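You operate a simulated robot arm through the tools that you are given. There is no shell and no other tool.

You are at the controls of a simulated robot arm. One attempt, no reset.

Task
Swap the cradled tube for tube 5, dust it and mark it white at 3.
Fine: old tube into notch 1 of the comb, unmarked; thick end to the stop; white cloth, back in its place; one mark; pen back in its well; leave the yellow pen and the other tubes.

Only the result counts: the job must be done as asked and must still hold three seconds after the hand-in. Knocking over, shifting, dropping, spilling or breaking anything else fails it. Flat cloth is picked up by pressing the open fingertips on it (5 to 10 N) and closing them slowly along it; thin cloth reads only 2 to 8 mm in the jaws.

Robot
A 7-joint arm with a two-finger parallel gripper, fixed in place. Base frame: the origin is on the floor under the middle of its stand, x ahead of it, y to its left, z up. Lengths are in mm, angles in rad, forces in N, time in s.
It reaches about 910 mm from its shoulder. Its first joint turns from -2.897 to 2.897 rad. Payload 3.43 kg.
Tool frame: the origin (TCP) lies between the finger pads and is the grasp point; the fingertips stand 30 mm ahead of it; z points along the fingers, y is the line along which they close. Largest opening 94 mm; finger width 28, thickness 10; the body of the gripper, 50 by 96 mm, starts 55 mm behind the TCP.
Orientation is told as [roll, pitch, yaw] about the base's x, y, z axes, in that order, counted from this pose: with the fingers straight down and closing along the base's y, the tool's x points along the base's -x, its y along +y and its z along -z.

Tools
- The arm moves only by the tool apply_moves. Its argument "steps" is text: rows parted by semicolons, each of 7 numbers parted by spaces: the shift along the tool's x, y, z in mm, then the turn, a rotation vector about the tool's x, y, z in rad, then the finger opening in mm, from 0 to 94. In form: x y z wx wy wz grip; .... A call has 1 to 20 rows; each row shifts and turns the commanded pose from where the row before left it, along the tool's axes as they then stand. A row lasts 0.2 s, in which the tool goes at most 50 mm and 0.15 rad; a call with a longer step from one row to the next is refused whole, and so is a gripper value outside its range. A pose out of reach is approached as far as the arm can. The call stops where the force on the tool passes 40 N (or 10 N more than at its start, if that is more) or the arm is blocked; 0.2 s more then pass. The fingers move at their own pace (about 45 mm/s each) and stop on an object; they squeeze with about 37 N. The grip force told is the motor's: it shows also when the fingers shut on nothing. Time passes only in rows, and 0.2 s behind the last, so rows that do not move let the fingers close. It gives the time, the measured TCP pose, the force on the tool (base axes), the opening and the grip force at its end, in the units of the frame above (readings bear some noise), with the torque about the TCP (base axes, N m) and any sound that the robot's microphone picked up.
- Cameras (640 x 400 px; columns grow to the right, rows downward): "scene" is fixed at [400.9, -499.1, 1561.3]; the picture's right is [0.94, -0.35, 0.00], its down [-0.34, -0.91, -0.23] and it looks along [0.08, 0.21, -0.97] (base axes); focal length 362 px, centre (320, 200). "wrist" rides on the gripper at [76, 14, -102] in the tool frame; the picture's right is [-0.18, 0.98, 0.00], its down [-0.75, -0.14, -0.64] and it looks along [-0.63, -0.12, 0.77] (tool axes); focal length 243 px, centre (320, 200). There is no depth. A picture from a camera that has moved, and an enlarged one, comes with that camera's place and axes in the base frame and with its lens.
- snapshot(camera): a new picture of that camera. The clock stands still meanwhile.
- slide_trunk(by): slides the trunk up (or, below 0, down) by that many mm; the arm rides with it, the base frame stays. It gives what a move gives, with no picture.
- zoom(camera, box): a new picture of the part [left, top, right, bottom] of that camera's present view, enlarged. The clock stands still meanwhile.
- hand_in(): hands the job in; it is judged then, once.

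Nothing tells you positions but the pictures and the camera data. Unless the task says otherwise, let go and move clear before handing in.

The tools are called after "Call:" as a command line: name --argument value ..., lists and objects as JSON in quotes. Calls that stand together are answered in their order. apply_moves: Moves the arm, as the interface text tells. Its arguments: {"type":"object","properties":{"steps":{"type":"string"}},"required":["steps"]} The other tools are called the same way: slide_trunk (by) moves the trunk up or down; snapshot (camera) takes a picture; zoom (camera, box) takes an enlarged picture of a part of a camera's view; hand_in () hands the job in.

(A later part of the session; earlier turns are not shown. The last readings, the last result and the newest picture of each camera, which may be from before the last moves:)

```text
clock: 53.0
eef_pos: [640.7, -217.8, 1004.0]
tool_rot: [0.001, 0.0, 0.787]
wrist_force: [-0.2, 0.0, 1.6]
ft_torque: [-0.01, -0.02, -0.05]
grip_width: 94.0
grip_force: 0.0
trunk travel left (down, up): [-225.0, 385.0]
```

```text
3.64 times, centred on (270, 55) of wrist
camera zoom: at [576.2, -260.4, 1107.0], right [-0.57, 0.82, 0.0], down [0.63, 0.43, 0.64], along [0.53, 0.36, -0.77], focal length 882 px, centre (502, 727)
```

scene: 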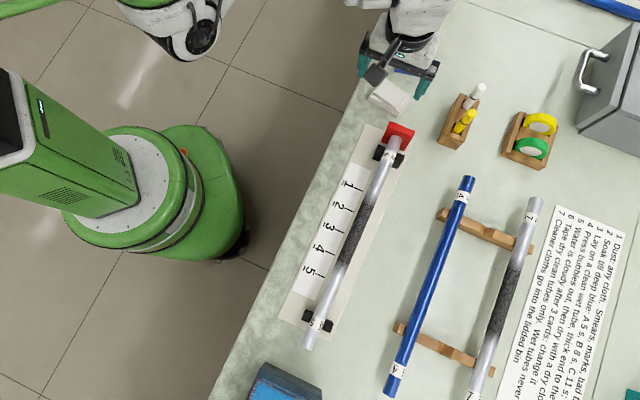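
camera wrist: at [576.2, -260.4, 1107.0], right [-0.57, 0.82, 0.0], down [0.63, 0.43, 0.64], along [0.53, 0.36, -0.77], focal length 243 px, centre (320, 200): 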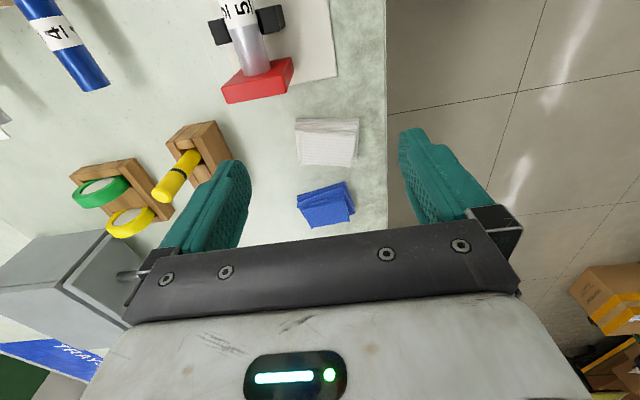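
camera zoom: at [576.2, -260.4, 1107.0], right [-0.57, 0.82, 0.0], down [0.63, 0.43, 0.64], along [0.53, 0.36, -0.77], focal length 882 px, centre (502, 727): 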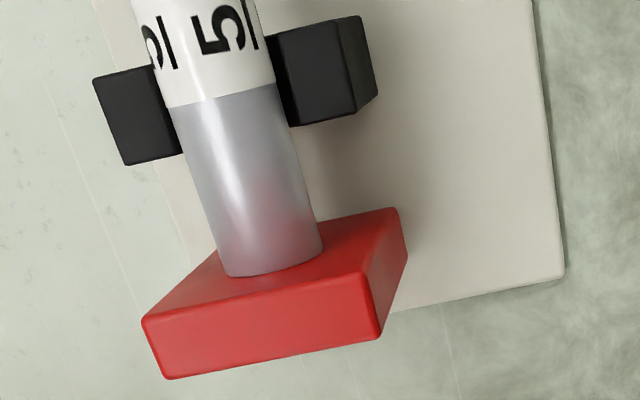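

The tube end touches the stop. The white stack is three folded layers topping out near z≈836, with the top piece centred at about (692,−168) and its long edge at about 120°. I'll align the hand with that top cloth and come closer.

Call:
apply_moves --steps "0 0 0 0 0 0.131 94; 0 0 0 0 0 0.131 94; -17.4 4.3 17.5 0 0 0 60; -17.4 4.3 17.5 0 0 0 60; -17.4 4.3 17.5 0 0 0 46; -17.4 4.3 17.5 0 0 0 46; 0 0 0 0 0 0 46"

Call:
snapshot --camera "wrist"

Call:
zoom --camera "wrist" --box '[230, 80, 410, 230]'

```text
clock: 54.5
eef_pos: [695.4, -168.7, 934.6]
tool_rot: [-0.001, -0.001, 0.526]
wrist_force: [0.5, -0.4, -0.5]
ft_torque: [-0.02, -0.03, -0.01]
grip_width: 45.9
grip_force: 0.1
trunk travel left (down, up): [-225.0, 385.0]
```

```text
taken
camera wrist: at [621.6, -193.7, 1037.0], right [-0.33, 0.94, 0.0], down [0.72, 0.26, 0.64], along [0.61, 0.21, -0.77], focal length 243 px, centre (320, 200)
```

wrist: 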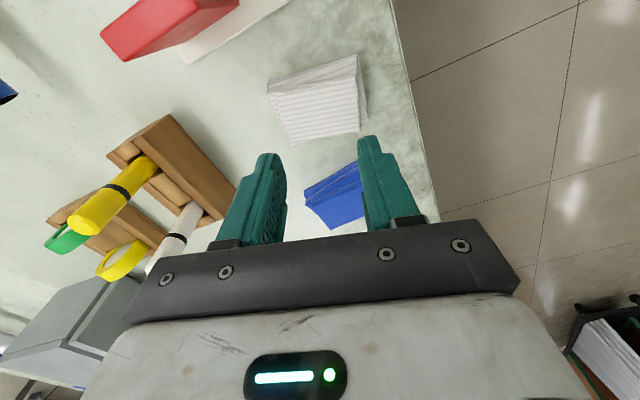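

```text
2.67 times, centred on (320, 155) of wrist
camera zoom: at [621.6, -193.7, 1037.0], right [-0.33, 0.94, 0.0], down [0.72, 0.26, 0.64], along [0.61, 0.21, -0.77], focal length 647 px, centre (320, 320)
```

zoom: 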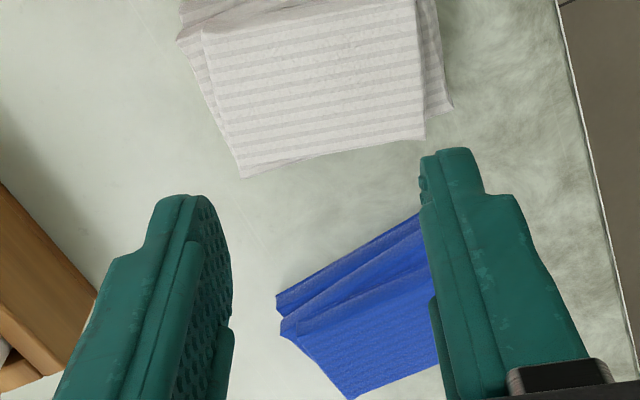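

The cloth is nearly under the hand and aligned with the closing direction. I'll narrow the fingers to 38 mm, centre and come down close to it.

Call:
apply_moves --steps "3.3 1.9 10 0 0 0 38; 0 0 20 0 0 0 38; 0 0 20 0 0 0 38; 0 0 8 0 0 0 38; 0 0 3 0 0 0 38; 0 0 0 0 0 0 38"

Call:
snapshot --camera "wrist"

Call:
zoom --camera "wrist" --box '[220, 40, 420, 240]'

```text
clock: 56.0
eef_pos: [687.4, -167.6, 872.4]
tool_rot: [0.0, -0.001, 0.525]
wrist_force: [0.1, 0.0, 0.4]
ft_torque: [0.03, -0.01, 0.0]
grip_width: 37.9
grip_force: 0.0
trunk travel left (down, up): [-225.0, 385.0]
```

```text
taken
camera wrist: at [614.6, -193.6, 975.7], right [-0.33, 0.94, 0.0], down [0.72, 0.26, 0.64], along [0.6, 0.21, -0.77], focal length 243 px, centre (320, 200)
```

wrist: 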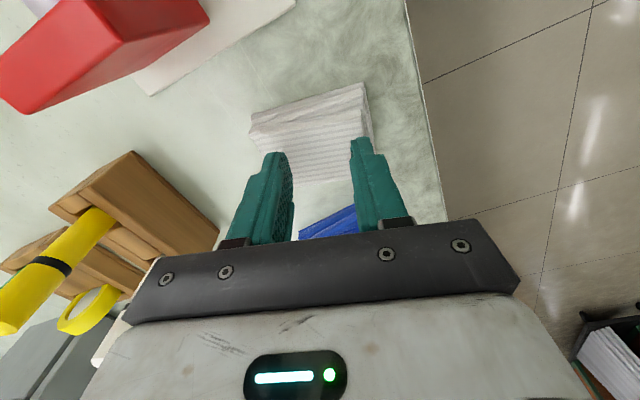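

```text
2.00 times, centred on (320, 140) of wrist
camera zoom: at [614.6, -193.6, 975.7], right [-0.33, 0.94, 0.0], down [0.72, 0.26, 0.64], along [0.6, 0.21, -0.77], focal length 485 px, centre (320, 320)
```

zoom: 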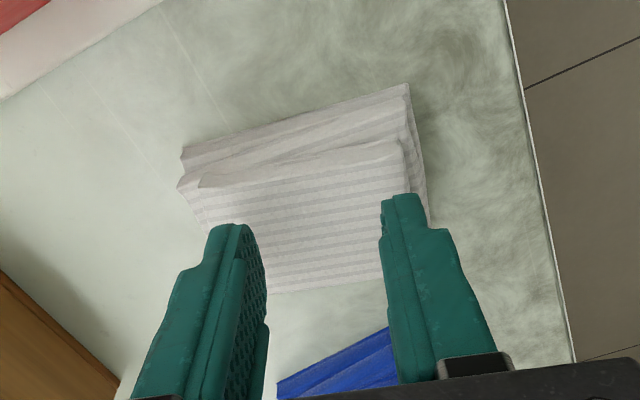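

The hand is centred on the top cloth. Now stepping down gently to find contact.

Call:
apply_moves --steps "0 0 1.5 0 0 0 38; 0 0 1.5 0 0 0 38; 0 0 1.5 0 0 0 38; 0 0 0 0 0 0 38"

Call:
apply_moves --steps "0 0 1 0 0 0 38; 0 0 1 0 0 0 38; 0 0 1 0 0 0 38; 0 0 0 0 0 0 38"

```text
clock: 57.0
eef_pos: [687.7, -169.5, 867.6]
tool_rot: [0.0, -0.001, 0.523]
wrist_force: [-0.3, -0.9, 0.7]
ft_torque: [-0.02, 0.0, -0.05]
grip_width: 38.0
grip_force: 0.0
trunk travel left (down, up): [-225.0, 385.0]
```

```text
clock: 58.0
eef_pos: [688.3, -167.7, 865.5]
tool_rot: [0.0, 0.0, 0.524]
wrist_force: [-0.1, 0.0, -1.1]
ft_torque: [0.0, -0.01, -0.02]
grip_width: 38.1
grip_force: 0.1
trunk travel left (down, up): [-225.0, 385.0]
```

Call:
apply_moves --steps "0 0 1 0 0 0 38; 0 0 1 0 0 0 38; 0 0 1 0 0 0 38; 0 0 0 0 0 0 38"

Call:
zoom --camera "wrist" --box '[220, 80, 420, 240]'

```text
clock: 59.0
eef_pos: [690.0, -168.5, 864.7]
tool_rot: [-0.001, 0.001, 0.527]
wrist_force: [-3.1, 3.0, 17.0]
ft_torque: [0.17, 0.18, -0.04]
grip_width: 38.2
grip_force: 0.0
trunk travel left (down, up): [-225.0, 385.0]
```

```text
2.50 times, centred on (320, 160) of wrist
camera zoom: at [615.8, -194.2, 966.5], right [-0.33, 0.94, 0.0], down [0.72, 0.26, 0.64], along [0.61, 0.21, -0.77], focal length 606 px, centre (320, 300)
```

zoom: 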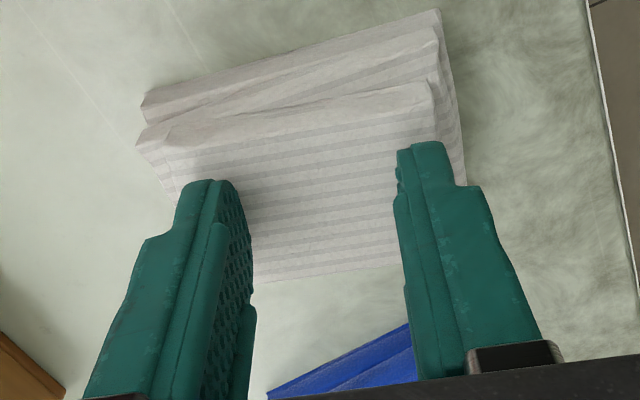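

Contact at 17 N is a bit much. I'll ease up about 0.8 mm to land in the 5–10 N band, then check.

Call:
apply_moves --steps "0 0 -0.8 0 0 0 38; 0 0 0 0 0 0 38; 0 0 0 0 0 0 38"

```text
clock: 59.8
eef_pos: [689.3, -168.7, 864.4]
tool_rot: [-0.001, 0.001, 0.524]
wrist_force: [-0.6, -1.2, 9.2]
ft_torque: [-0.08, 0.05, -0.04]
grip_width: 38.0
grip_force: 0.1
trunk travel left (down, up): [-225.0, 385.0]
```

9 N is in the band. Now closing slowly along the cloth.

Call:
apply_moves --steps "0 0 -0.1 0 0 0 36; 0 0 0 0 0 0 34; 0 0 0 0 0 0 32; 0 0 0 0 0 0 30; 0 0 0 0 0 0 28; 0 0 0 0 0 0 26; 0 0 0 0 0 0 24; 0 0 0 0 0 0 22; 0 0 0 0 0 0 20; 0 0 0 0 0 0 18; 0 0 0 0 0 0 16; 0 0 0 0 0 0 14; 0 0 0 0 0 0 12"

Call:
snapshot --camera "wrist"

```text
clock: 62.5
eef_pos: [689.5, -169.2, 864.6]
tool_rot: [-0.002, 0.0, 0.525]
wrist_force: [-1.7, 4.2, 14.0]
ft_torque: [0.06, 0.06, -0.02]
grip_width: 16.7
grip_force: 4.7
trunk travel left (down, up): [-225.0, 385.0]
```

```text
taken
camera wrist: at [616.1, -193.8, 966.6], right [-0.33, 0.94, 0.0], down [0.72, 0.26, 0.64], along [0.61, 0.21, -0.77], focal length 243 px, centre (320, 200)
```

wrist: 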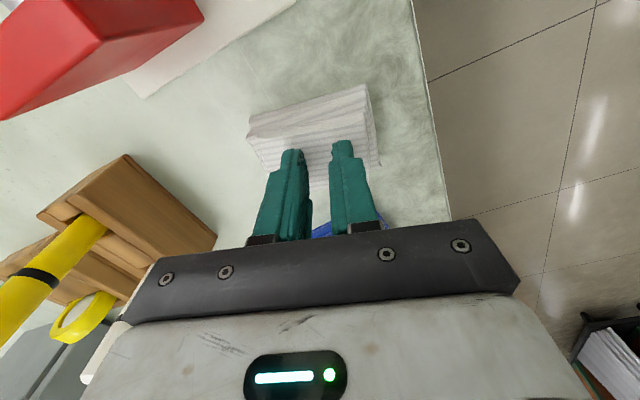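

The cloth is bunching (force 14 N, jaws lagging). I'll ease up slightly and keep closing slowly.

Call:
apply_moves --steps "0 0 -0.5 0 0 0 12; 0 0 0 0 0 0 10; 0 0 0 0 0 0 8; 0 0 0 0 0 0 6; 0 0 0 0 0 0 4; 0 0 0 0 0 0 2; 0 0 0 0 0 0 0; 0 0 0 0 0 0 0; 0 0 0 0 0 0 0; 0 0 0 0 0 0 0"

Call:
zoom --camera "wrist" --box '[220, 60, 420, 240]'

```text
clock: 64.8
eef_pos: [689.0, -168.5, 864.5]
tool_rot: [-0.002, 0.0, 0.526]
wrist_force: [-2.1, -1.0, 5.3]
ft_torque: [0.01, 0.09, -0.02]
grip_width: 0.0
grip_force: 32.3
trunk travel left (down, up): [-225.0, 385.0]
```

```text
2.22 times, centred on (320, 150) of wrist
camera zoom: at [615.7, -194.6, 966.8], right [-0.33, 0.94, 0.0], down [0.72, 0.26, 0.64], along [0.61, 0.21, -0.77], focal length 539 px, centre (320, 311)
```

zoom: 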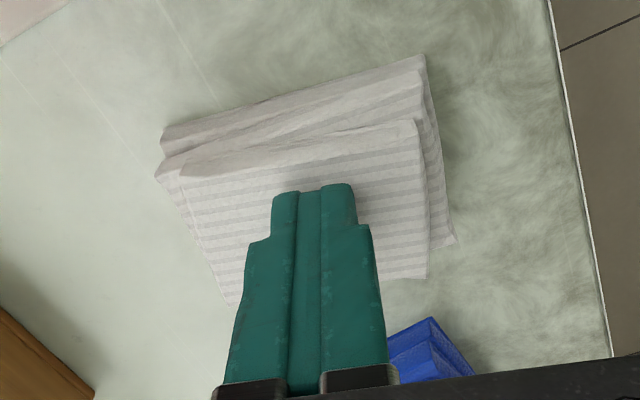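

The jaws shut empty, so the fold slipped out. I'll lift a little, reopen, and retry slower while holding the force between 6 and 9 N.

Call:
apply_moves --steps "0 0 -4 0 0 0 0; 0 0 -2 0 0 0 20; 0 0 0 0 0 0 34; 0 0 0 0 0 0 34; 0 0 3 0 0 0 34; 0 0 2 0 0 0 34; 0 0 0 0 0 0 34"

Call:
apply_moves --steps "0 0 0.7 0 0 0 34; 0 0 0.7 0 0 0 34; 0 0 0 0 0 0 34"

```text
clock: 66.3
eef_pos: [689.2, -168.5, 866.6]
tool_rot: [-0.002, -0.001, 0.525]
wrist_force: [0.4, -0.2, 0.7]
ft_torque: [-0.02, 0.0, -0.02]
grip_width: 34.0
grip_force: 0.0
trunk travel left (down, up): [-225.0, 385.0]
```

```text
clock: 67.2
eef_pos: [688.4, -167.0, 863.5]
tool_rot: [-0.003, 0.0, 0.526]
wrist_force: [-0.1, 2.5, 11.5]
ft_torque: [0.12, 0.03, 0.03]
grip_width: 33.9
grip_force: 0.1
trunk travel left (down, up): [-225.0, 385.0]
```

Call:
apply_moves --steps "0 0 -0.3 0 0 0 34; 0 0 0 0 0 0 33; 0 0 0 0 0 0 32; 0 0 0 0 0 0 31; 0 0 0 0 0 0 30; 0 0 0 0 0 0 29; 0 0 0 0 0 0 28"

```text
clock: 68.8
eef_pos: [689.3, -168.8, 864.2]
tool_rot: [0.0, 0.001, 0.525]
wrist_force: [-0.8, -0.2, 10.5]
ft_torque: [-0.01, 0.01, 0.02]
grip_width: 31.5
grip_force: 2.9
trunk travel left (down, up): [-225.0, 385.0]
```

Call:
apply_moves --steps "0 0 -0.2 0 0 0 27; 0 0 0 0 0 0 26; 0 0 0 0 0 0 25; 0 0 0 0 0 0 24; 0 0 0 0 0 0 23; 0 0 0 0 0 0 22; 0 0 0 0 0 0 21; 0 0 0 0 0 0 20"

Call:
zoom --camera "wrist" --box '[220, 60, 420, 240]'

```text
clock: 70.5
eef_pos: [688.7, -167.5, 864.2]
tool_rot: [0.0, 0.0, 0.525]
wrist_force: [0.5, -0.8, 7.9]
ft_torque: [0.01, -0.02, -0.03]
grip_width: 23.4
grip_force: 2.7
trunk travel left (down, up): [-225.0, 385.0]
```

```text
2.22 times, centred on (320, 150) of wrist
camera zoom: at [615.0, -194.0, 966.7], right [-0.33, 0.94, 0.0], down [0.72, 0.26, 0.64], along [0.61, 0.21, -0.77], focal length 539 px, centre (320, 311)
```

zoom: 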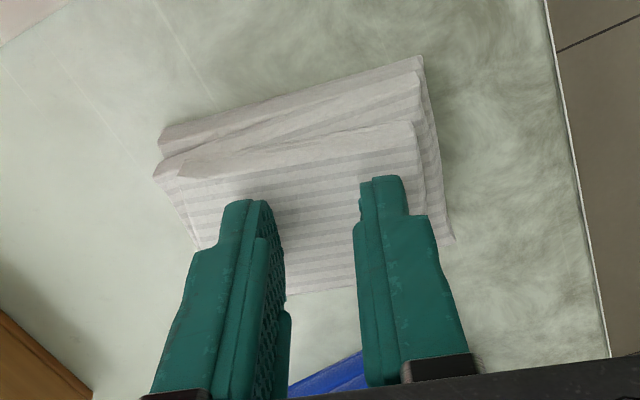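

Force is 7.9 N, good. Continuing slowly.

Call:
apply_moves --steps "0 0 0 0 0 0 19; 0 0 0 0 0 0 18; 0 0 0 0 0 0 17; 0 0 0 0 0 0 16; 0 0 0 0 0 0 15; 0 0 0 0 0 0 14; 0 0 0 0 0 0 13; 0 0 0 0 0 0 12"

Call:
apply_moves --steps "0 0 0 0 0 0 11; 0 0 0 0 0 0 10; 0 0 0 0 0 0 9; 0 0 0 0 0 0 8; 0 0 0 0 0 0 7; 0 0 0 0 0 0 6; 0 0 0 0 0 0 5; 0 0 0 0 0 0 4"

```text
clock: 72.3
eef_pos: [688.2, -167.7, 864.3]
tool_rot: [0.001, -0.001, 0.525]
wrist_force: [0.5, 0.2, 9.5]
ft_torque: [0.01, 0.05, -0.01]
grip_width: 15.2
grip_force: 2.7
trunk travel left (down, up): [-225.0, 385.0]
```

```text
clock: 74.2
eef_pos: [688.0, -168.4, 863.7]
tool_rot: [0.001, 0.0, 0.526]
wrist_force: [0.6, -0.5, 10.2]
ft_torque: [-0.01, -0.03, 0.03]
grip_width: 7.6
grip_force: 3.1
trunk travel left (down, up): [-225.0, 385.0]
```

Call:
apply_moves --steps "0 0 -0.1 0 0 0 3; 0 0 0 0 0 0 2; 0 0 0 0 0 0 1; 0 0 0 0 0 0 0; 0 0 0 0 0 0 0; 0 0 0 0 0 0 0; 0 0 0 0 0 0 0; 0 0 0 0 0 0 0"

Call:
zoom --camera "wrist" --box '[220, 60, 420, 240]'

```text
clock: 76.0
eef_pos: [689.5, -168.7, 864.9]
tool_rot: [-0.001, 0.0, 0.524]
wrist_force: [0.4, 0.5, 10.1]
ft_torque: [0.07, 0.01, 0.0]
grip_width: 0.0
grip_force: 33.2
trunk travel left (down, up): [-225.0, 385.0]
```

```text
2.22 times, centred on (320, 150) of wrist
camera zoom: at [615.1, -194.0, 966.7], right [-0.33, 0.94, 0.0], down [0.72, 0.26, 0.64], along [0.61, 0.21, -0.77], focal length 539 px, centre (320, 311)
```

zoom: 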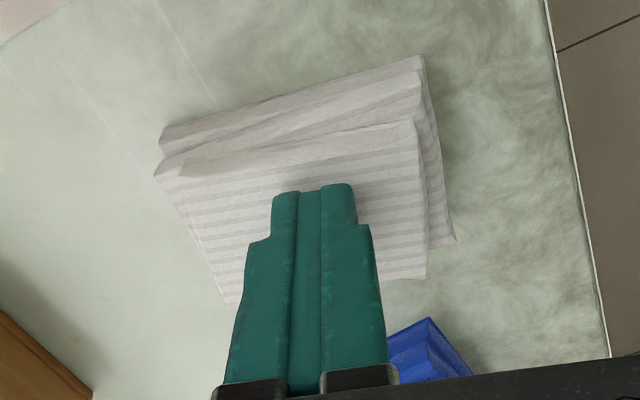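

The jaws read 0 again. I'll lift slightly to see whether anything came along.

Call:
apply_moves --steps "0 0 -5 0 0 0 0; 0 0 -10 0 0 0 0; 0 0 -10 0 0 0 0; 0 0 0 0 0 0 0"

Call:
snapshot --camera "wrist"

Call:
zoom --camera "wrist" --box '[220, 40, 420, 220]'

Call:
zoom --camera "scene" --box '[340, 50, 460, 140]'

```text
clock: 77.0
eef_pos: [690.4, -169.3, 888.6]
tool_rot: [0.001, -0.001, 0.524]
wrist_force: [0.1, -0.1, 0.1]
ft_torque: [0.0, 0.0, 0.0]
grip_width: 0.0
grip_force: 32.9
trunk travel left (down, up): [-225.0, 385.0]
```

```text
taken
camera wrist: at [616.4, -195.1, 991.6], right [-0.33, 0.94, 0.0], down [0.72, 0.26, 0.64], along [0.6, 0.21, -0.77], focal length 243 px, centre (320, 200)
```

wrist: 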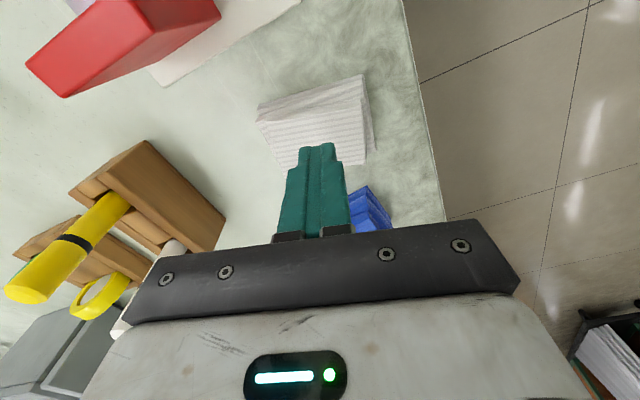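

```text
2.22 times, centred on (320, 130) of wrist
camera zoom: at [616.4, -195.1, 991.6], right [-0.33, 0.94, 0.0], down [0.72, 0.26, 0.64], along [0.6, 0.21, -0.77], focal length 539 px, centre (320, 356)
```

zoom: 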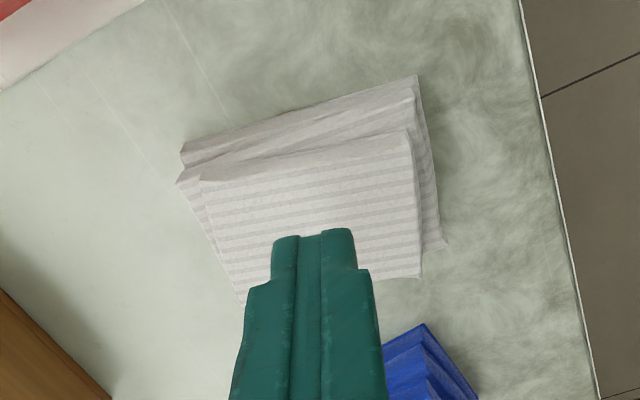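

```text
4.44 times, centred on (400, 95) of scene
camera zoom: at [400.9, -499.1, 1561.3], right [0.94, -0.35, 0.0], down [-0.34, -0.91, -0.23], along [0.08, 0.21, -0.97], focal length 1608 px, centre (-36, 667)
```

zoom: 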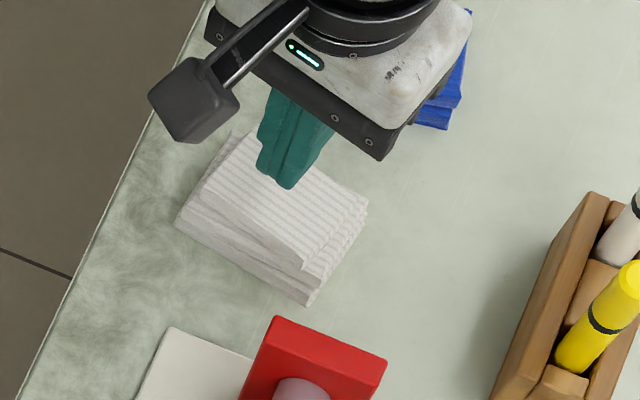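

Nothing was lifted and the stack is undisturbed. My force hovered at or above 10 N, so I'll retry with a wider start and about 7 N throughout.

Call:
apply_moves --steps "0 0 0 0 0 0 20; 0 0 0 0 0 0 42; 0 0 10 0 0 0 42; 0 0 10 0 0 0 42; 0 0 4 0 0 0 42; 0 0 0.6 0 0 0 42; 0 0 0 0 0 0 42"

```text
clock: 78.5
eef_pos: [689.3, -169.3, 864.4]
tool_rot: [0.0, 0.001, 0.525]
wrist_force: [0.3, -1.0, 0.0]
ft_torque: [0.01, -0.01, 0.03]
grip_width: 42.3
grip_force: 0.1
trunk travel left (down, up): [-225.0, 385.0]
```

Call:
apply_moves --steps "0 0 0.3 0 0 0 42; 0 0 0.3 0 0 0 42; 0 0 0 0 0 0 42; 0 0 0 0 0 0 42"

```text
clock: 79.5
eef_pos: [689.9, -168.0, 862.8]
tool_rot: [-0.001, 0.0, 0.526]
wrist_force: [1.1, -0.2, 2.1]
ft_torque: [0.01, -0.09, -0.02]
grip_width: 42.2
grip_force: 0.1
trunk travel left (down, up): [-225.0, 385.0]
```

Call:
apply_moves --steps "0 0 0.3 0 0 0 42; 0 0 0 0 0 0 42; 0 0 0 0 0 0 42"

```text
clock: 80.3
eef_pos: [688.1, -168.9, 864.5]
tool_rot: [0.001, 0.001, 0.526]
wrist_force: [2.4, -1.5, 8.2]
ft_torque: [0.01, -0.03, 0.0]
grip_width: 42.2
grip_force: 0.0
trunk travel left (down, up): [-225.0, 385.0]
```

8 N with both tips on. Closing slowly in short runs and watching the force.

Call:
apply_moves --steps "0 0 -0.1 0 0 0 41; 0 0 0 0 0 0 40; 0 0 0 0 0 0 39; 0 0 0 0 0 0 38; 0 0 0 0 0 0 37; 0 0 0 0 0 0 36"

Call:
apply_moves --steps "0 0 0 0 0 0 35; 0 0 0 0 0 0 34; 0 0 0 0 0 0 33; 0 0 0 0 0 0 32; 0 0 0 0 0 0 31; 0 0 0 0 0 0 30"

Call:
zoom --camera "wrist" --box '[220, 60, 420, 240]'

```text
clock: 81.8
eef_pos: [688.4, -169.3, 863.1]
tool_rot: [0.0, -0.001, 0.525]
wrist_force: [1.8, 1.6, 11.3]
ft_torque: [0.08, -0.04, -0.01]
grip_width: 40.0
grip_force: 4.1
trunk travel left (down, up): [-225.0, 385.0]
```

```text
clock: 83.2
eef_pos: [689.2, -169.9, 863.9]
tool_rot: [-0.001, 0.0, 0.525]
wrist_force: [0.3, 0.3, 14.1]
ft_torque: [0.05, 0.05, -0.01]
grip_width: 34.8
grip_force: 3.6
trunk travel left (down, up): [-225.0, 385.0]
```

```text
2.22 times, centred on (320, 150) of wrist
camera zoom: at [615.2, -194.7, 966.7], right [-0.33, 0.94, 0.0], down [0.72, 0.26, 0.64], along [0.61, 0.21, -0.77], focal length 539 px, centre (320, 311)
```

zoom: 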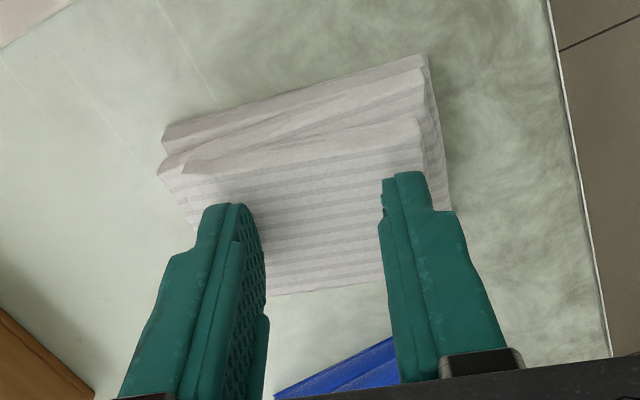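

The force crept to 14 N. Easing up to bring it back to about 7 N before continuing.

Call:
apply_moves --steps "0 0 -0.5 0 0 0 30; 0 0 0 0 0 0 30; 0 0 0 0 0 0 30"

Call:
apply_moves --steps "0 0 0 0 0 0 29; 0 0 0 0 0 0 28; 0 0 0 0 0 0 27; 0 0 0 0 0 0 26; 0 0 0 0 0 0 25"

```text
clock: 84.0
eef_pos: [688.2, -169.9, 864.0]
tool_rot: [0.0, 0.0, 0.524]
wrist_force: [0.9, -2.4, 7.4]
ft_torque: [-0.08, 0.02, 0.0]
grip_width: 32.9
grip_force: 2.3
trunk travel left (down, up): [-225.0, 385.0]
```

```text
clock: 85.2
eef_pos: [689.1, -168.6, 865.3]
tool_rot: [-0.001, 0.001, 0.526]
wrist_force: [1.3, -1.9, 4.3]
ft_torque: [-0.09, -0.02, -0.03]
grip_width: 26.6
grip_force: 1.7
trunk travel left (down, up): [-225.0, 385.0]
```

Call:
apply_moves --steps "0 0 0.2 0 0 0 24; 0 0 0 0 0 0 23; 0 0 0 0 0 0 22; 0 0 0 0 0 0 21; 0 0 0 0 0 0 20"

Call:
apply_moves --steps "0 0 0 0 0 0 19; 0 0 0 0 0 0 18; 0 0 0 0 0 0 17; 0 0 0 0 0 0 16; 0 0 0 0 0 0 15"

```text
clock: 86.3
eef_pos: [689.1, -167.9, 864.0]
tool_rot: [0.0, 0.0, 0.525]
wrist_force: [1.1, 1.0, 13.4]
ft_torque: [0.02, 0.0, 0.01]
grip_width: 24.4
grip_force: 3.9
trunk travel left (down, up): [-225.0, 385.0]
```

```text
clock: 87.5
eef_pos: [687.6, -169.1, 863.7]
tool_rot: [0.001, 0.0, 0.526]
wrist_force: [0.1, 0.6, 16.2]
ft_torque: [0.05, 0.0, 0.03]
grip_width: 21.0
grip_force: 5.6
trunk travel left (down, up): [-225.0, 385.0]
```

Call:
apply_moves --steps "0 0 -0.3 0 0 0 15; 0 0 0 0 0 0 15; 0 0 0 0 0 0 15"

Call:
zoom --camera "wrist" --box '[240, 80, 400, 220]'

```text
clock: 88.3
eef_pos: [688.5, -169.6, 864.0]
tool_rot: [0.0, -0.001, 0.525]
wrist_force: [2.1, -0.8, 8.2]
ft_torque: [-0.08, -0.14, -0.02]
grip_width: 18.2
grip_force: 2.5
trunk travel left (down, up): [-225.0, 385.0]
```

```text
2.86 times, centred on (320, 150) of wrist
camera zoom: at [614.6, -194.8, 966.8], right [-0.33, 0.94, 0.0], down [0.72, 0.26, 0.64], along [0.6, 0.21, -0.77], focal length 693 px, centre (320, 343)
```

zoom: 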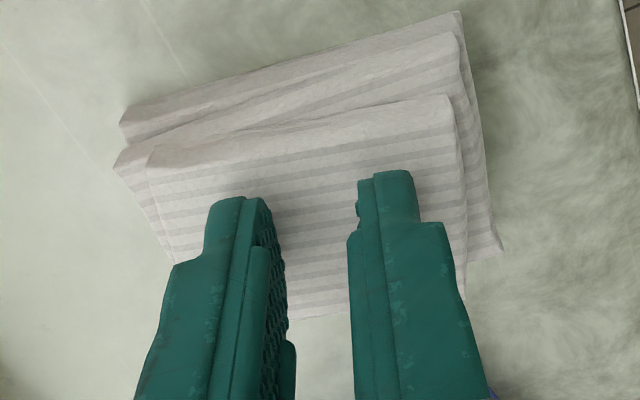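

Force 8 N, at 18 mm. Continuing to close, correcting as I go.

Call:
apply_moves --steps "0 0 0 0 0 0 14; 0 0 0 0 0 0 13; 0 0 0 0 0 0 12; 0 0 0 0 0 0 11"

Call:
apply_moves --steps "0 0 0 0 0 0 10; 0 0 0 0 0 0 9; 0 0 0 0 0 0 8; 0 0 0 0 0 0 7"

Call:
apply_moves --steps "0 0 0 0 0 0 6; 0 0 0 0 0 0 5; 0 0 0 0 0 0 4; 0 0 0 0 0 0 3"

```text
clock: 89.3
eef_pos: [688.6, -169.7, 863.5]
tool_rot: [0.001, 0.0, 0.525]
wrist_force: [-0.3, -1.7, 4.2]
ft_torque: [-0.09, 0.0, -0.01]
grip_width: 12.2
grip_force: 1.2
trunk travel left (down, up): [-225.0, 385.0]
```

```text
clock: 90.3
eef_pos: [687.4, -168.8, 864.5]
tool_rot: [0.0, 0.0, 0.526]
wrist_force: [1.2, -0.6, 2.2]
ft_torque: [-0.01, -0.01, 0.0]
grip_width: 7.4
grip_force: 0.4
trunk travel left (down, up): [-225.0, 385.0]
```

```text
clock: 91.3
eef_pos: [688.2, -169.6, 863.9]
tool_rot: [-0.001, 0.002, 0.526]
wrist_force: [-1.0, -0.2, -0.2]
ft_torque: [-0.01, -0.01, -0.01]
grip_width: 3.1
grip_force: 0.1
trunk travel left (down, up): [-225.0, 385.0]
```

The force drifted away to zero as the jaws closed. I'll do a shorter, tighter-controlled attempt: open to 26 mm, press to about 7 N, and correct after every couple of rows.

Call:
apply_moves --steps "0 0 -4 0 0 0 3; 0 0 0 0 0 0 26; 0 0 0 0 0 0 26; 0 0 3.5 0 0 0 26; 0 0 0.6 0 0 0 26; 0 0 0 0 0 0 26; 0 0 0 0 0 0 26"

```text
clock: 93.0
eef_pos: [688.1, -168.9, 863.5]
tool_rot: [0.001, 0.001, 0.525]
wrist_force: [-0.1, -0.4, 0.1]
ft_torque: [-0.01, -0.01, 0.0]
grip_width: 26.2
grip_force: 0.0
trunk travel left (down, up): [-225.0, 385.0]
```

Call:
apply_moves --steps "0 0 0.3 0 0 0 26; 0 0 0 0 0 0 26; 0 0 0 0 0 0 26"

Call:
apply_moves --steps "0 0 0.2 0 0 0 26; 0 0 0 0 0 0 26; 0 0 0 0 0 0 26"

```text
clock: 93.8
eef_pos: [687.6, -167.8, 863.5]
tool_rot: [-0.001, 0.0, 0.525]
wrist_force: [-0.5, -1.5, 2.6]
ft_torque: [-0.02, 0.06, -0.01]
grip_width: 25.9
grip_force: 0.1
trunk travel left (down, up): [-225.0, 385.0]
```

```text
clock: 94.5
eef_pos: [687.9, -169.4, 864.4]
tool_rot: [-0.001, 0.001, 0.526]
wrist_force: [0.0, -1.8, 6.9]
ft_torque: [-0.08, 0.03, -0.01]
grip_width: 25.9
grip_force: 0.1
trunk travel left (down, up): [-225.0, 385.0]
```

Call:
apply_moves --steps "0 0 0 0 0 0 25; 0 0 0 0 0 0 24; 0 0 0 0 0 0 23"

Call:
apply_moves --steps "0 0 0 0 0 0 22; 0 0 0 0 0 0 21; 0 0 0 0 0 0 20"

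```text
clock: 95.3
eef_pos: [687.8, -169.6, 864.4]
tool_rot: [0.0, 0.0, 0.525]
wrist_force: [0.5, -2.0, 10.2]
ft_torque: [-0.07, 0.01, -0.02]
grip_width: 25.6
grip_force: 2.3
trunk travel left (down, up): [-225.0, 385.0]
```

```text
clock: 96.2
eef_pos: [688.1, -169.5, 864.1]
tool_rot: [0.0, 0.0, 0.524]
wrist_force: [0.0, -0.1, 12.4]
ft_torque: [-0.03, -0.02, 0.05]
grip_width: 24.3
grip_force: 3.4
trunk travel left (down, up): [-225.0, 385.0]
```

Call:
apply_moves --steps "0 0 -0.25 0 0 0 19.5; 0 0 0 0 0 0 19"

Call:
apply_moves --steps "0 0 0 0 0 0 18; 0 0 0 0 0 0 17"

```text
clock: 96.8
eef_pos: [688.6, -167.7, 863.9]
tool_rot: [-0.001, -0.001, 0.525]
wrist_force: [2.4, -2.1, 4.7]
ft_torque: [-0.14, -0.1, 0.02]
grip_width: 21.3
grip_force: 1.1
trunk travel left (down, up): [-225.0, 385.0]
```

```text
clock: 97.3
eef_pos: [688.6, -169.1, 863.6]
tool_rot: [0.001, 0.001, 0.525]
wrist_force: [0.0, -1.5, 2.7]
ft_torque: [-0.08, 0.0, 0.01]
grip_width: 18.1
grip_force: 1.0
trunk travel left (down, up): [-225.0, 385.0]
```

Call:
apply_moves --steps "0 0 0.15 0 0 0 16.5; 0 0 0 0 0 0 16"

Call:
apply_moves --steps "0 0 0 0 0 0 15; 0 0 0 0 0 0 14"

Call:
apply_moves --steps "0 0 0 0 0 0 13; 0 0 0 0 0 0 12"

```text
clock: 98.0
eef_pos: [688.4, -168.9, 863.7]
tool_rot: [0.0, -0.001, 0.526]
wrist_force: [-3.2, 1.0, 7.0]
ft_torque: [0.03, 0.12, 0.0]
grip_width: 17.4
grip_force: 0.9
trunk travel left (down, up): [-225.0, 385.0]
```

```text
clock: 98.5
eef_pos: [688.4, -168.8, 864.6]
tool_rot: [-0.002, 0.0, 0.525]
wrist_force: [-2.6, -0.2, 8.4]
ft_torque: [0.02, 0.12, -0.01]
grip_width: 16.9
grip_force: 2.4
trunk travel left (down, up): [-225.0, 385.0]
```

```text
clock: 99.2
eef_pos: [687.5, -168.0, 864.8]
tool_rot: [0.0, -0.001, 0.526]
wrist_force: [0.1, 0.1, 7.6]
ft_torque: [-0.02, 0.03, 0.0]
grip_width: 15.2
grip_force: 3.2
trunk travel left (down, up): [-225.0, 385.0]
```

Holding at 7–8 N. Continuing in small steps.

Call:
apply_moves --steps "0 0 0 0 0 0 11.5; 0 0 0 0 0 0 11"

Call:
apply_moves --steps "0 0 0 0 0 0 10; 0 0 0 0 0 0 9"

Call:
apply_moves --steps "0 0 0 0 0 0 8; 0 0 0 0 0 0 7"

```text
clock: 99.8
eef_pos: [689.2, -169.5, 865.4]
tool_rot: [0.0, -0.001, 0.527]
wrist_force: [-0.8, 2.0, 8.3]
ft_torque: [0.05, 0.04, 0.03]
grip_width: 14.5
grip_force: 2.7
trunk travel left (down, up): [-225.0, 385.0]
```

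```text
clock: 100.3
eef_pos: [688.2, -168.6, 864.3]
tool_rot: [0.0, 0.0, 0.526]
wrist_force: [-0.2, 2.9, 11.2]
ft_torque: [0.1, 0.02, -0.01]
grip_width: 12.9
grip_force: 3.0
trunk travel left (down, up): [-225.0, 385.0]
```

```text
clock: 101.0
eef_pos: [687.6, -168.4, 863.3]
tool_rot: [0.001, -0.001, 0.524]
wrist_force: [-1.3, 2.4, 10.6]
ft_torque: [0.08, 0.0, 0.02]
grip_width: 10.9
grip_force: 3.5
trunk travel left (down, up): [-225.0, 385.0]
```

Call:
apply_moves --steps "0 0 -0.1 0 0 0 6.5; 0 0 0 0 0 0 6"

Call:
apply_moves --steps "0 0 0 0 0 0 5; 0 0 0 0 0 0 4"

Call:
apply_moves --steps "0 0 0 0 0 0 3; 0 0 0 0 0 0 2"

```text
clock: 101.5
eef_pos: [688.4, -169.5, 864.3]
tool_rot: [-0.001, 0.001, 0.525]
wrist_force: [-0.7, 2.4, 12.0]
ft_torque: [0.07, 0.04, 0.01]
grip_width: 10.3
grip_force: 3.3
trunk travel left (down, up): [-225.0, 385.0]
```

```text
clock: 102.2
eef_pos: [688.7, -168.2, 863.2]
tool_rot: [0.0, -0.001, 0.527]
wrist_force: [0.6, 2.2, 12.9]
ft_torque: [0.08, -0.04, -0.01]
grip_width: 8.8
grip_force: 4.6
trunk travel left (down, up): [-225.0, 385.0]
```

```text
clock: 102.8
eef_pos: [688.7, -168.2, 864.1]
tool_rot: [-0.001, 0.0, 0.525]
wrist_force: [0.2, 0.5, 12.8]
ft_torque: [0.0, 0.01, 0.01]
grip_width: 7.3
grip_force: 4.0
trunk travel left (down, up): [-225.0, 385.0]
```

Call:
apply_moves --steps "0 0 -0.2 0 0 0 2; 0 0 0 0 0 0 2"

Call:
apply_moves --steps "0 0 0 0 0 0 1; 0 0 0 0 0 0 0; 0 0 0 0 0 0 0"

Call:
apply_moves --steps "0 0 0 0 0 0 0; 0 0 0 0 0 0 0; 0 0 0 0 0 0 0; 0 0 0 0 0 0 0"

```text
clock: 103.3
eef_pos: [688.3, -168.3, 863.7]
tool_rot: [-0.002, -0.001, 0.526]
wrist_force: [-0.7, -1.0, 12.9]
ft_torque: [-0.1, 0.04, 0.04]
grip_width: 6.7
grip_force: 3.9
trunk travel left (down, up): [-225.0, 385.0]
```

```text
clock: 104.2
eef_pos: [688.4, -169.4, 864.2]
tool_rot: [0.001, 0.001, 0.525]
wrist_force: [-0.9, 0.3, 14.9]
ft_torque: [0.01, 0.0, -0.01]
grip_width: 0.0
grip_force: 33.0
trunk travel left (down, up): [-225.0, 385.0]
```

```text
clock: 105.2
eef_pos: [688.0, -167.8, 864.2]
tool_rot: [0.001, 0.0, 0.526]
wrist_force: [0.3, 1.0, 16.0]
ft_torque: [-0.02, 0.01, -0.01]
grip_width: 0.1
grip_force: 33.2
trunk travel left (down, up): [-225.0, 385.0]
```

Still empty. Let me look at what the surface between the fingers looks like now.

Call:
zoom --camera "wrist" --box '[240, 80, 400, 220]'

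Call:
zoom --camera "scene" --box '[360, 60, 430, 120]'

```text
2.86 times, centred on (320, 150) of wrist
camera zoom: at [614.8, -193.8, 966.6], right [-0.33, 0.94, 0.0], down [0.72, 0.26, 0.64], along [0.61, 0.21, -0.77], focal length 693 px, centre (320, 343)
```

zoom: 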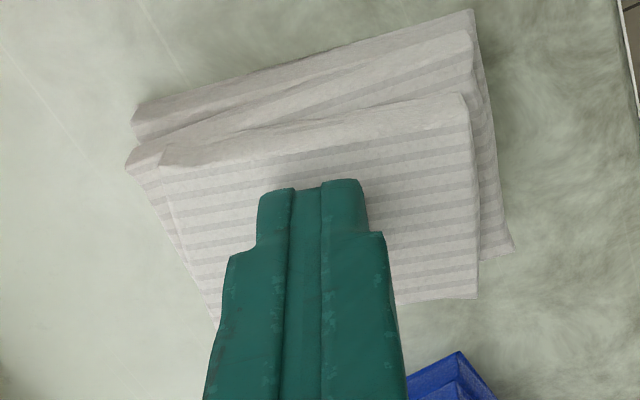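

```text
6.67 times, centred on (395, 90) of scene
camera zoom: at [400.9, -499.1, 1561.3], right [0.94, -0.35, 0.0], down [-0.34, -0.91, -0.23], along [0.08, 0.21, -0.97], focal length 2412 px, centre (-180, 933)
```

zoom: 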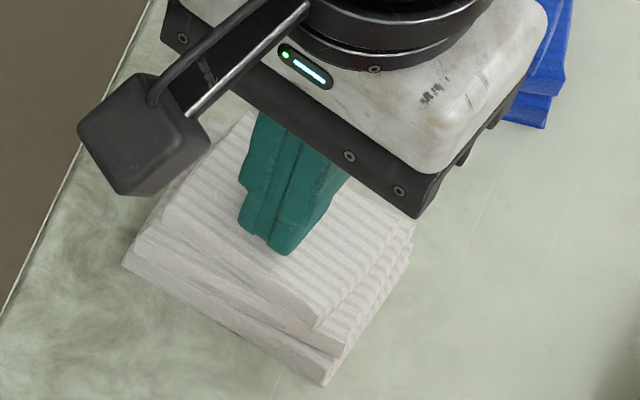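

No visible fold yet. I'll try a short closing stroke (14 mm to 0) so the press force can't drift out of the 5–10 N band.

Call:
apply_moves --steps "0 0 -4 0 0 0 0; 0 0 0 0 0 0 16; 0 0 0 0 0 0 16; 0 0 3.5 0 0 0 16; 0 0 0.2 0 0 0 16; 0 0 0 0 0 0 16"

Call:
apply_moves --steps "0 0 0.2 0 0 0 16; 0 0 0 0 0 0 16; 0 0 0 0 0 0 16"

```text
clock: 106.5
eef_pos: [688.1, -168.8, 864.2]
tool_rot: [0.0, 0.0, 0.525]
wrist_force: [0.4, -0.9, 1.8]
ft_torque: [-0.03, -0.01, -0.01]
grip_width: 16.1
grip_force: 0.1
trunk travel left (down, up): [-225.0, 385.0]
```

```text
clock: 107.3
eef_pos: [687.6, -169.8, 863.8]
tool_rot: [0.0, 0.0, 0.526]
wrist_force: [-0.6, -1.6, 2.0]
ft_torque: [-0.03, 0.03, 0.0]
grip_width: 16.0
grip_force: 0.0
trunk travel left (down, up): [-225.0, 385.0]
```

Call:
apply_moves --steps "0 0 0.25 0 0 0 16; 0 0 0 0 0 0 16; 0 0 0 0 0 0 16"

```text
clock: 108.2
eef_pos: [689.5, -168.9, 864.8]
tool_rot: [-0.002, -0.001, 0.525]
wrist_force: [-1.2, 1.3, 4.4]
ft_torque: [0.07, 0.03, -0.01]
grip_width: 15.8
grip_force: 0.0
trunk travel left (down, up): [-225.0, 385.0]
```

Call:
apply_moves --steps "0 0 0.05 0 0 0 14; 0 0 0 0 0 0 12.5; 0 0 0 0 0 0 11; 0 0 0 0 0 0 9.5"

Call:
apply_moves --steps "0 0 0 0 0 0 8; 0 0 0 0 0 0 6.5; 0 0 0 0 0 0 5"

Call:
apply_moves --steps "0 0 0 0 0 0 3.5; 0 0 0 0 0 0 2; 0 0 0 0 0 0 1"

```text
clock: 109.2
eef_pos: [688.8, -169.6, 864.1]
tool_rot: [0.0, -0.001, 0.525]
wrist_force: [-1.9, 3.5, 8.6]
ft_torque: [0.12, 0.06, -0.02]
grip_width: 11.8
grip_force: 3.0
trunk travel left (down, up): [-225.0, 385.0]
```

```text
clock: 110.0
eef_pos: [689.3, -168.9, 862.7]
tool_rot: [0.0, -0.001, 0.527]
wrist_force: [-0.4, 4.0, 9.4]
ft_torque: [0.12, 0.02, 0.02]
grip_width: 8.0
grip_force: 2.8
trunk travel left (down, up): [-225.0, 385.0]
```

```text
clock: 110.8
eef_pos: [690.0, -169.7, 863.4]
tool_rot: [-0.003, 0.0, 0.525]
wrist_force: [0.3, 0.3, 10.6]
ft_torque: [0.01, 0.0, -0.03]
grip_width: 0.0
grip_force: 24.7
trunk travel left (down, up): [-225.0, 385.0]
```

Closing with 8–10 N still leaves nothing in the jaws, so I need to understand the stack better. I'll lift away and look at it from a lower, oblique angle.

Call:
apply_moves --steps "0 0 -10 0 0 0 0; 0 0 -25 0 0 0 20; 0 0 -25 0 0 0 20; 25 0 0 0 0 0 20; 25 0 0 0 0 0 20; 25 0 0 0 -0.15 0 20; 25 0 0 0 -0.15 0 20; 0 0 0 0 -0.15 0 20; 0 0 0 0 0 0 20"

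Call:
snapshot --camera "wrist"

Call:
zoom --camera "wrist" --box '[230, 100, 430, 240]'

Call:
zoom --camera "scene" --box '[355, 30, 455, 120]'

```text
clock: 112.8
eef_pos: [603.1, -219.4, 917.4]
tool_rot: [0.004, -0.431, 0.527]
wrist_force: [-0.3, 0.1, 0.5]
ft_torque: [-0.02, 0.03, 0.04]
grip_width: 20.1
grip_force: 0.0
trunk travel left (down, up): [-225.0, 385.0]
```

```text
taken
camera wrist: at [498.3, -263.8, 978.5], right [-0.35, 0.93, 0.08], down [0.43, 0.08, 0.9], along [0.83, 0.35, -0.43], focal length 243 px, centre (320, 200)
```

wrist: 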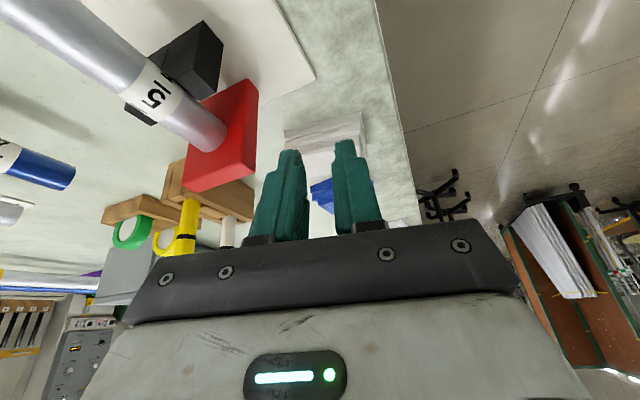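

```text
2.86 times, centred on (330, 170) of wrist
camera zoom: at [498.3, -263.8, 978.5], right [-0.35, 0.93, 0.08], down [0.43, 0.08, 0.9], along [0.83, 0.35, -0.43], focal length 693 px, centre (291, 286)
```

zoom: 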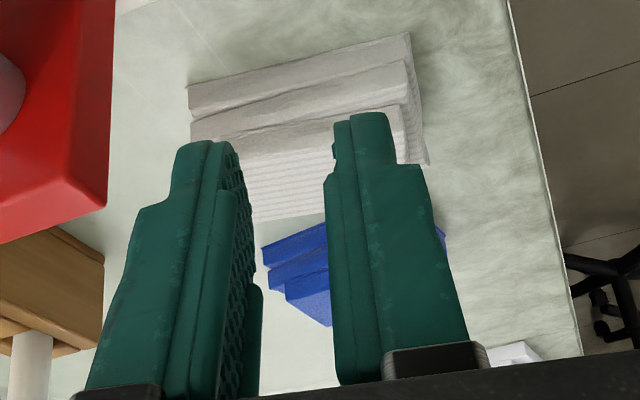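

```text
4.44 times, centred on (405, 75) of scene
camera zoom: at [400.9, -499.1, 1561.3], right [0.94, -0.35, 0.0], down [-0.34, -0.91, -0.23], along [0.08, 0.21, -0.97], focal length 1608 px, centre (-58, 756)
```

zoom: 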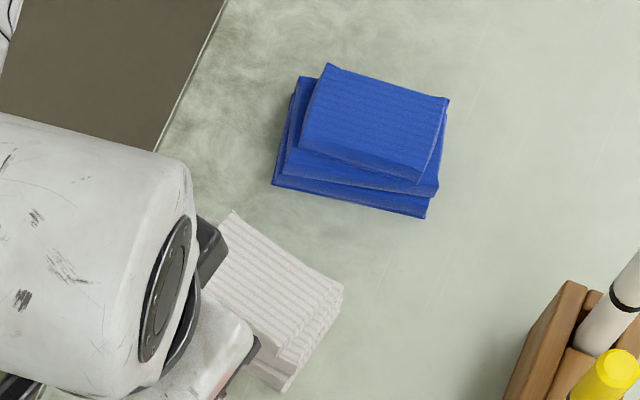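

The stack is three separate slab-like folded cloths about 11 mm thick. I'll try taking the top one by its two short ends, with the tips kept above the middle slab. First I'll level out and return above it, fingers wide.

Call:
apply_moves --steps "0 0 0 0 0.15 0 60; 0 0 0 0 0.15 0 94; 0 0 0 0 0.15 0 94; 0 0 0 0 0 0 94"

```text
clock: 113.8
eef_pos: [603.4, -218.7, 920.0]
tool_rot: [0.001, 0.0, 0.525]
wrist_force: [-0.1, 1.0, 0.1]
ft_torque: [0.01, -0.03, -0.01]
grip_width: 94.0
grip_force: 0.1
trunk travel left (down, up): [-225.0, 385.0]
```

Call:
apply_moves --steps "-24.7 0.15 0 0 0 0 94; -24.7 0.15 0 0 0 0 94; -24.7 0.15 0 0 0 0 94; -24.7 0.15 0 0 0 0 94; 0 0 15 0 0 0 94; 0 0 15 0 0 0 94; 0 0 0 0 0 0 94"

Call:
zoom --camera "wrist" --box '[200, 30, 440, 240]'

```text
clock: 115.3
eef_pos: [688.8, -170.2, 890.3]
tool_rot: [-0.001, 0.001, 0.526]
wrist_force: [0.5, -0.7, -0.3]
ft_torque: [0.01, -0.01, 0.01]
grip_width: 94.1
grip_force: 0.1
trunk travel left (down, up): [-225.0, 385.0]
```

```text
1.90 times, centred on (320, 135) of wrist
camera zoom: at [614.8, -195.2, 993.5], right [-0.33, 0.94, 0.0], down [0.72, 0.26, 0.64], along [0.61, 0.21, -0.77], focal length 462 px, centre (320, 324)
```

zoom: 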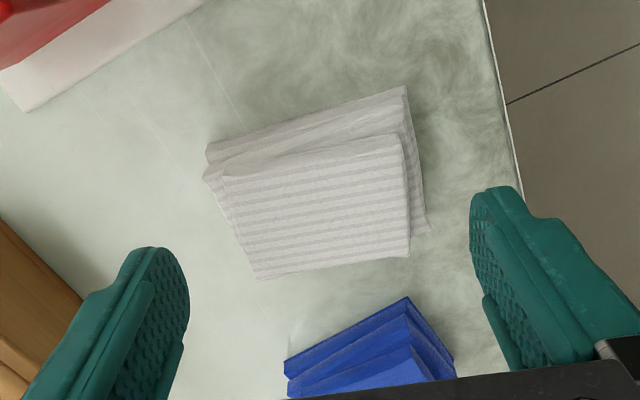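

Centred and aligned with the top slab. I'll descend so the tips sit beside the top slab only (about 825 mm), then close gradually and watch.

Call:
apply_moves --steps "0 0 15 0 0 0 94; 0 0 13 0 0 0 94; 0 0 6 0 0 0 94; 0 0 0 0 0 0 94"

Call:
apply_moves --steps "0 0 0 0 0 0 84; 0 0 0 0 0 0 76; 0 0 0 0 0 0 70; 0 0 0 0 0 0 66; 0 0 0 0 0 0 62; 0 0 0 0 0 0 60"

Call:
zoom --camera "wrist" --box '[200, 60, 440, 240]'

```text
clock: 116.3
eef_pos: [687.3, -170.3, 856.4]
tool_rot: [-0.001, 0.0, 0.526]
wrist_force: [-1.0, -0.3, -0.3]
ft_torque: [0.03, 0.0, 0.01]
grip_width: 94.1
grip_force: 0.2
trunk travel left (down, up): [-225.0, 385.0]
```

```text
clock: 117.8
eef_pos: [686.0, -170.0, 856.4]
tool_rot: [0.0, 0.0, 0.526]
wrist_force: [0.1, 0.8, 0.8]
ft_torque: [-0.06, 0.04, -0.03]
grip_width: 76.9
grip_force: 37.3
trunk travel left (down, up): [-225.0, 385.0]
```

```text
2.22 times, centred on (320, 150) of wrist
camera zoom: at [613.6, -195.1, 959.5], right [-0.33, 0.94, 0.0], down [0.72, 0.26, 0.64], along [0.6, 0.21, -0.77], focal length 539 px, centre (320, 311)
```

zoom: 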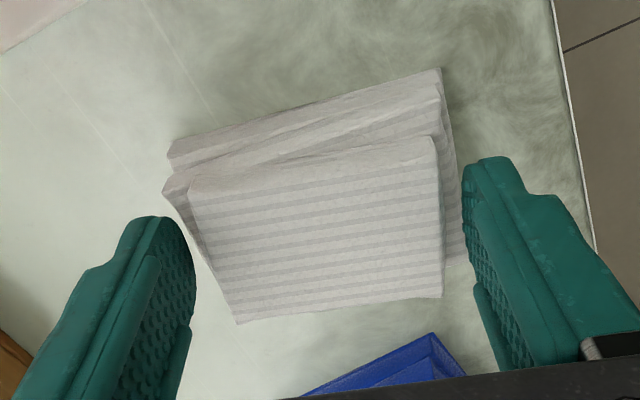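

The jaws stopped firmly at 77 mm, so the stack behaves as one solid body. I'll lift just 3 mm to see whether it's a single loose object.

Call:
apply_moves --steps "0 0 -1 0 0 0 60; 0 0 -1 0 0 0 60; 0 0 -1 0 0 0 60; 0 0 0 0 0 0 60"

Call:
zoom --camera "wrist" --box '[200, 60, 440, 240]'

```text
clock: 118.8
eef_pos: [687.8, -168.7, 858.9]
tool_rot: [0.001, 0.001, 0.526]
wrist_force: [0.1, 0.0, 0.3]
ft_torque: [-0.01, 0.0, -0.01]
grip_width: 76.2
grip_force: 37.1
trunk travel left (down, up): [-225.0, 385.0]
```

```text
2.22 times, centred on (320, 150) of wrist
camera zoom: at [614.8, -194.8, 961.0], right [-0.33, 0.94, 0.0], down [0.72, 0.26, 0.64], along [0.6, 0.21, -0.77], focal length 539 px, centre (320, 311)
```

zoom: 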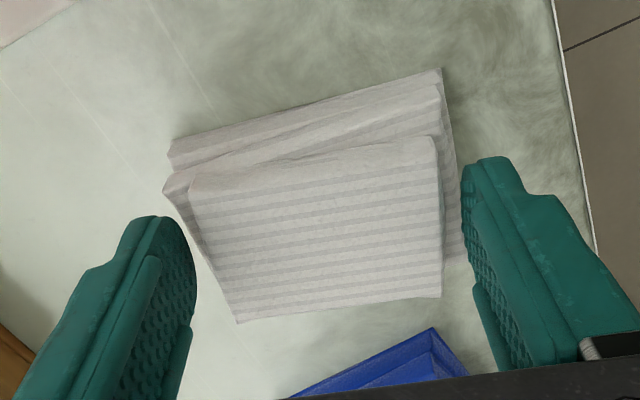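

The whole white bundle lifted as one light object, so the folded white cloth is a single piece, held at its ends with about 26 mm hanging below the fingertips. I'll lift it high, turn to the tube's direction, and carry it over the lower clean part of tube 5.

Call:
apply_moves --steps "0 0 -12 0 0 0 60; 0 0 -20 0 0 0 60; 0 0 -25 0 0 0 60; 0 0 -25 0 0 0 60; 0 0 -25 0 0 0 60; 0 0 -19 0 0 0 60; 0 0 0 0 0 -0.131 60; 0 0 0 0 0 -0.131 60; 0 0 0 0 0 0 60"

Call:
snapshot --camera "wrist"

Call:
snapshot --camera "scene"

```text
clock: 120.8
eef_pos: [683.1, -178.5, 979.7]
tool_rot: [0.004, 0.02, 0.762]
wrist_force: [0.6, 0.0, -0.9]
ft_torque: [0.01, 0.02, -0.01]
grip_width: 75.6
grip_force: 37.3
trunk travel left (down, up): [-225.0, 385.0]
```

```text
taken
camera wrist: at [618.6, -219.5, 1084.4], right [-0.55, 0.84, 0.0], down [0.65, 0.43, 0.63], along [0.52, 0.34, -0.78], focal length 243 px, centre (320, 200)
```

wrist: 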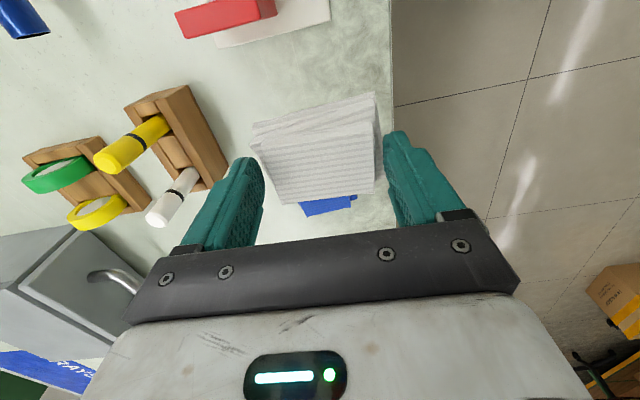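

```text
taken
```

scene: 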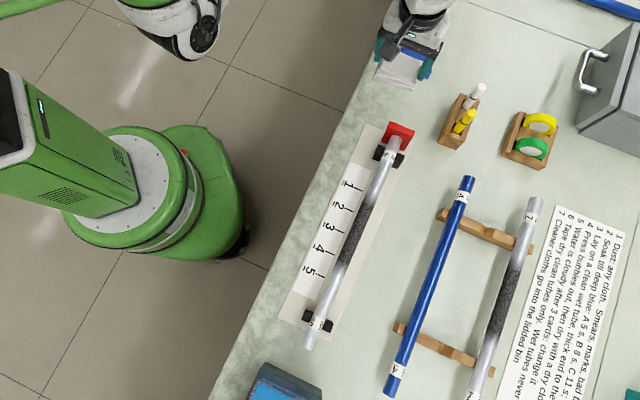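

The cloth is held as one piece. The measured pose lags the command slightly, so I'll let it settle and check.

Call:
apply_moves --steps "0 0 0 0 0 0 60; 0 0 0 0 0 0 60"

```text
clock: 121.3
eef_pos: [682.2, -178.8, 980.5]
tool_rot: [0.004, 0.021, 0.76]
wrist_force: [0.1, 0.4, -1.1]
ft_torque: [-0.02, -0.02, -0.02]
grip_width: 75.3
grip_force: 37.1
trunk travel left (down, up): [-225.0, 385.0]
```

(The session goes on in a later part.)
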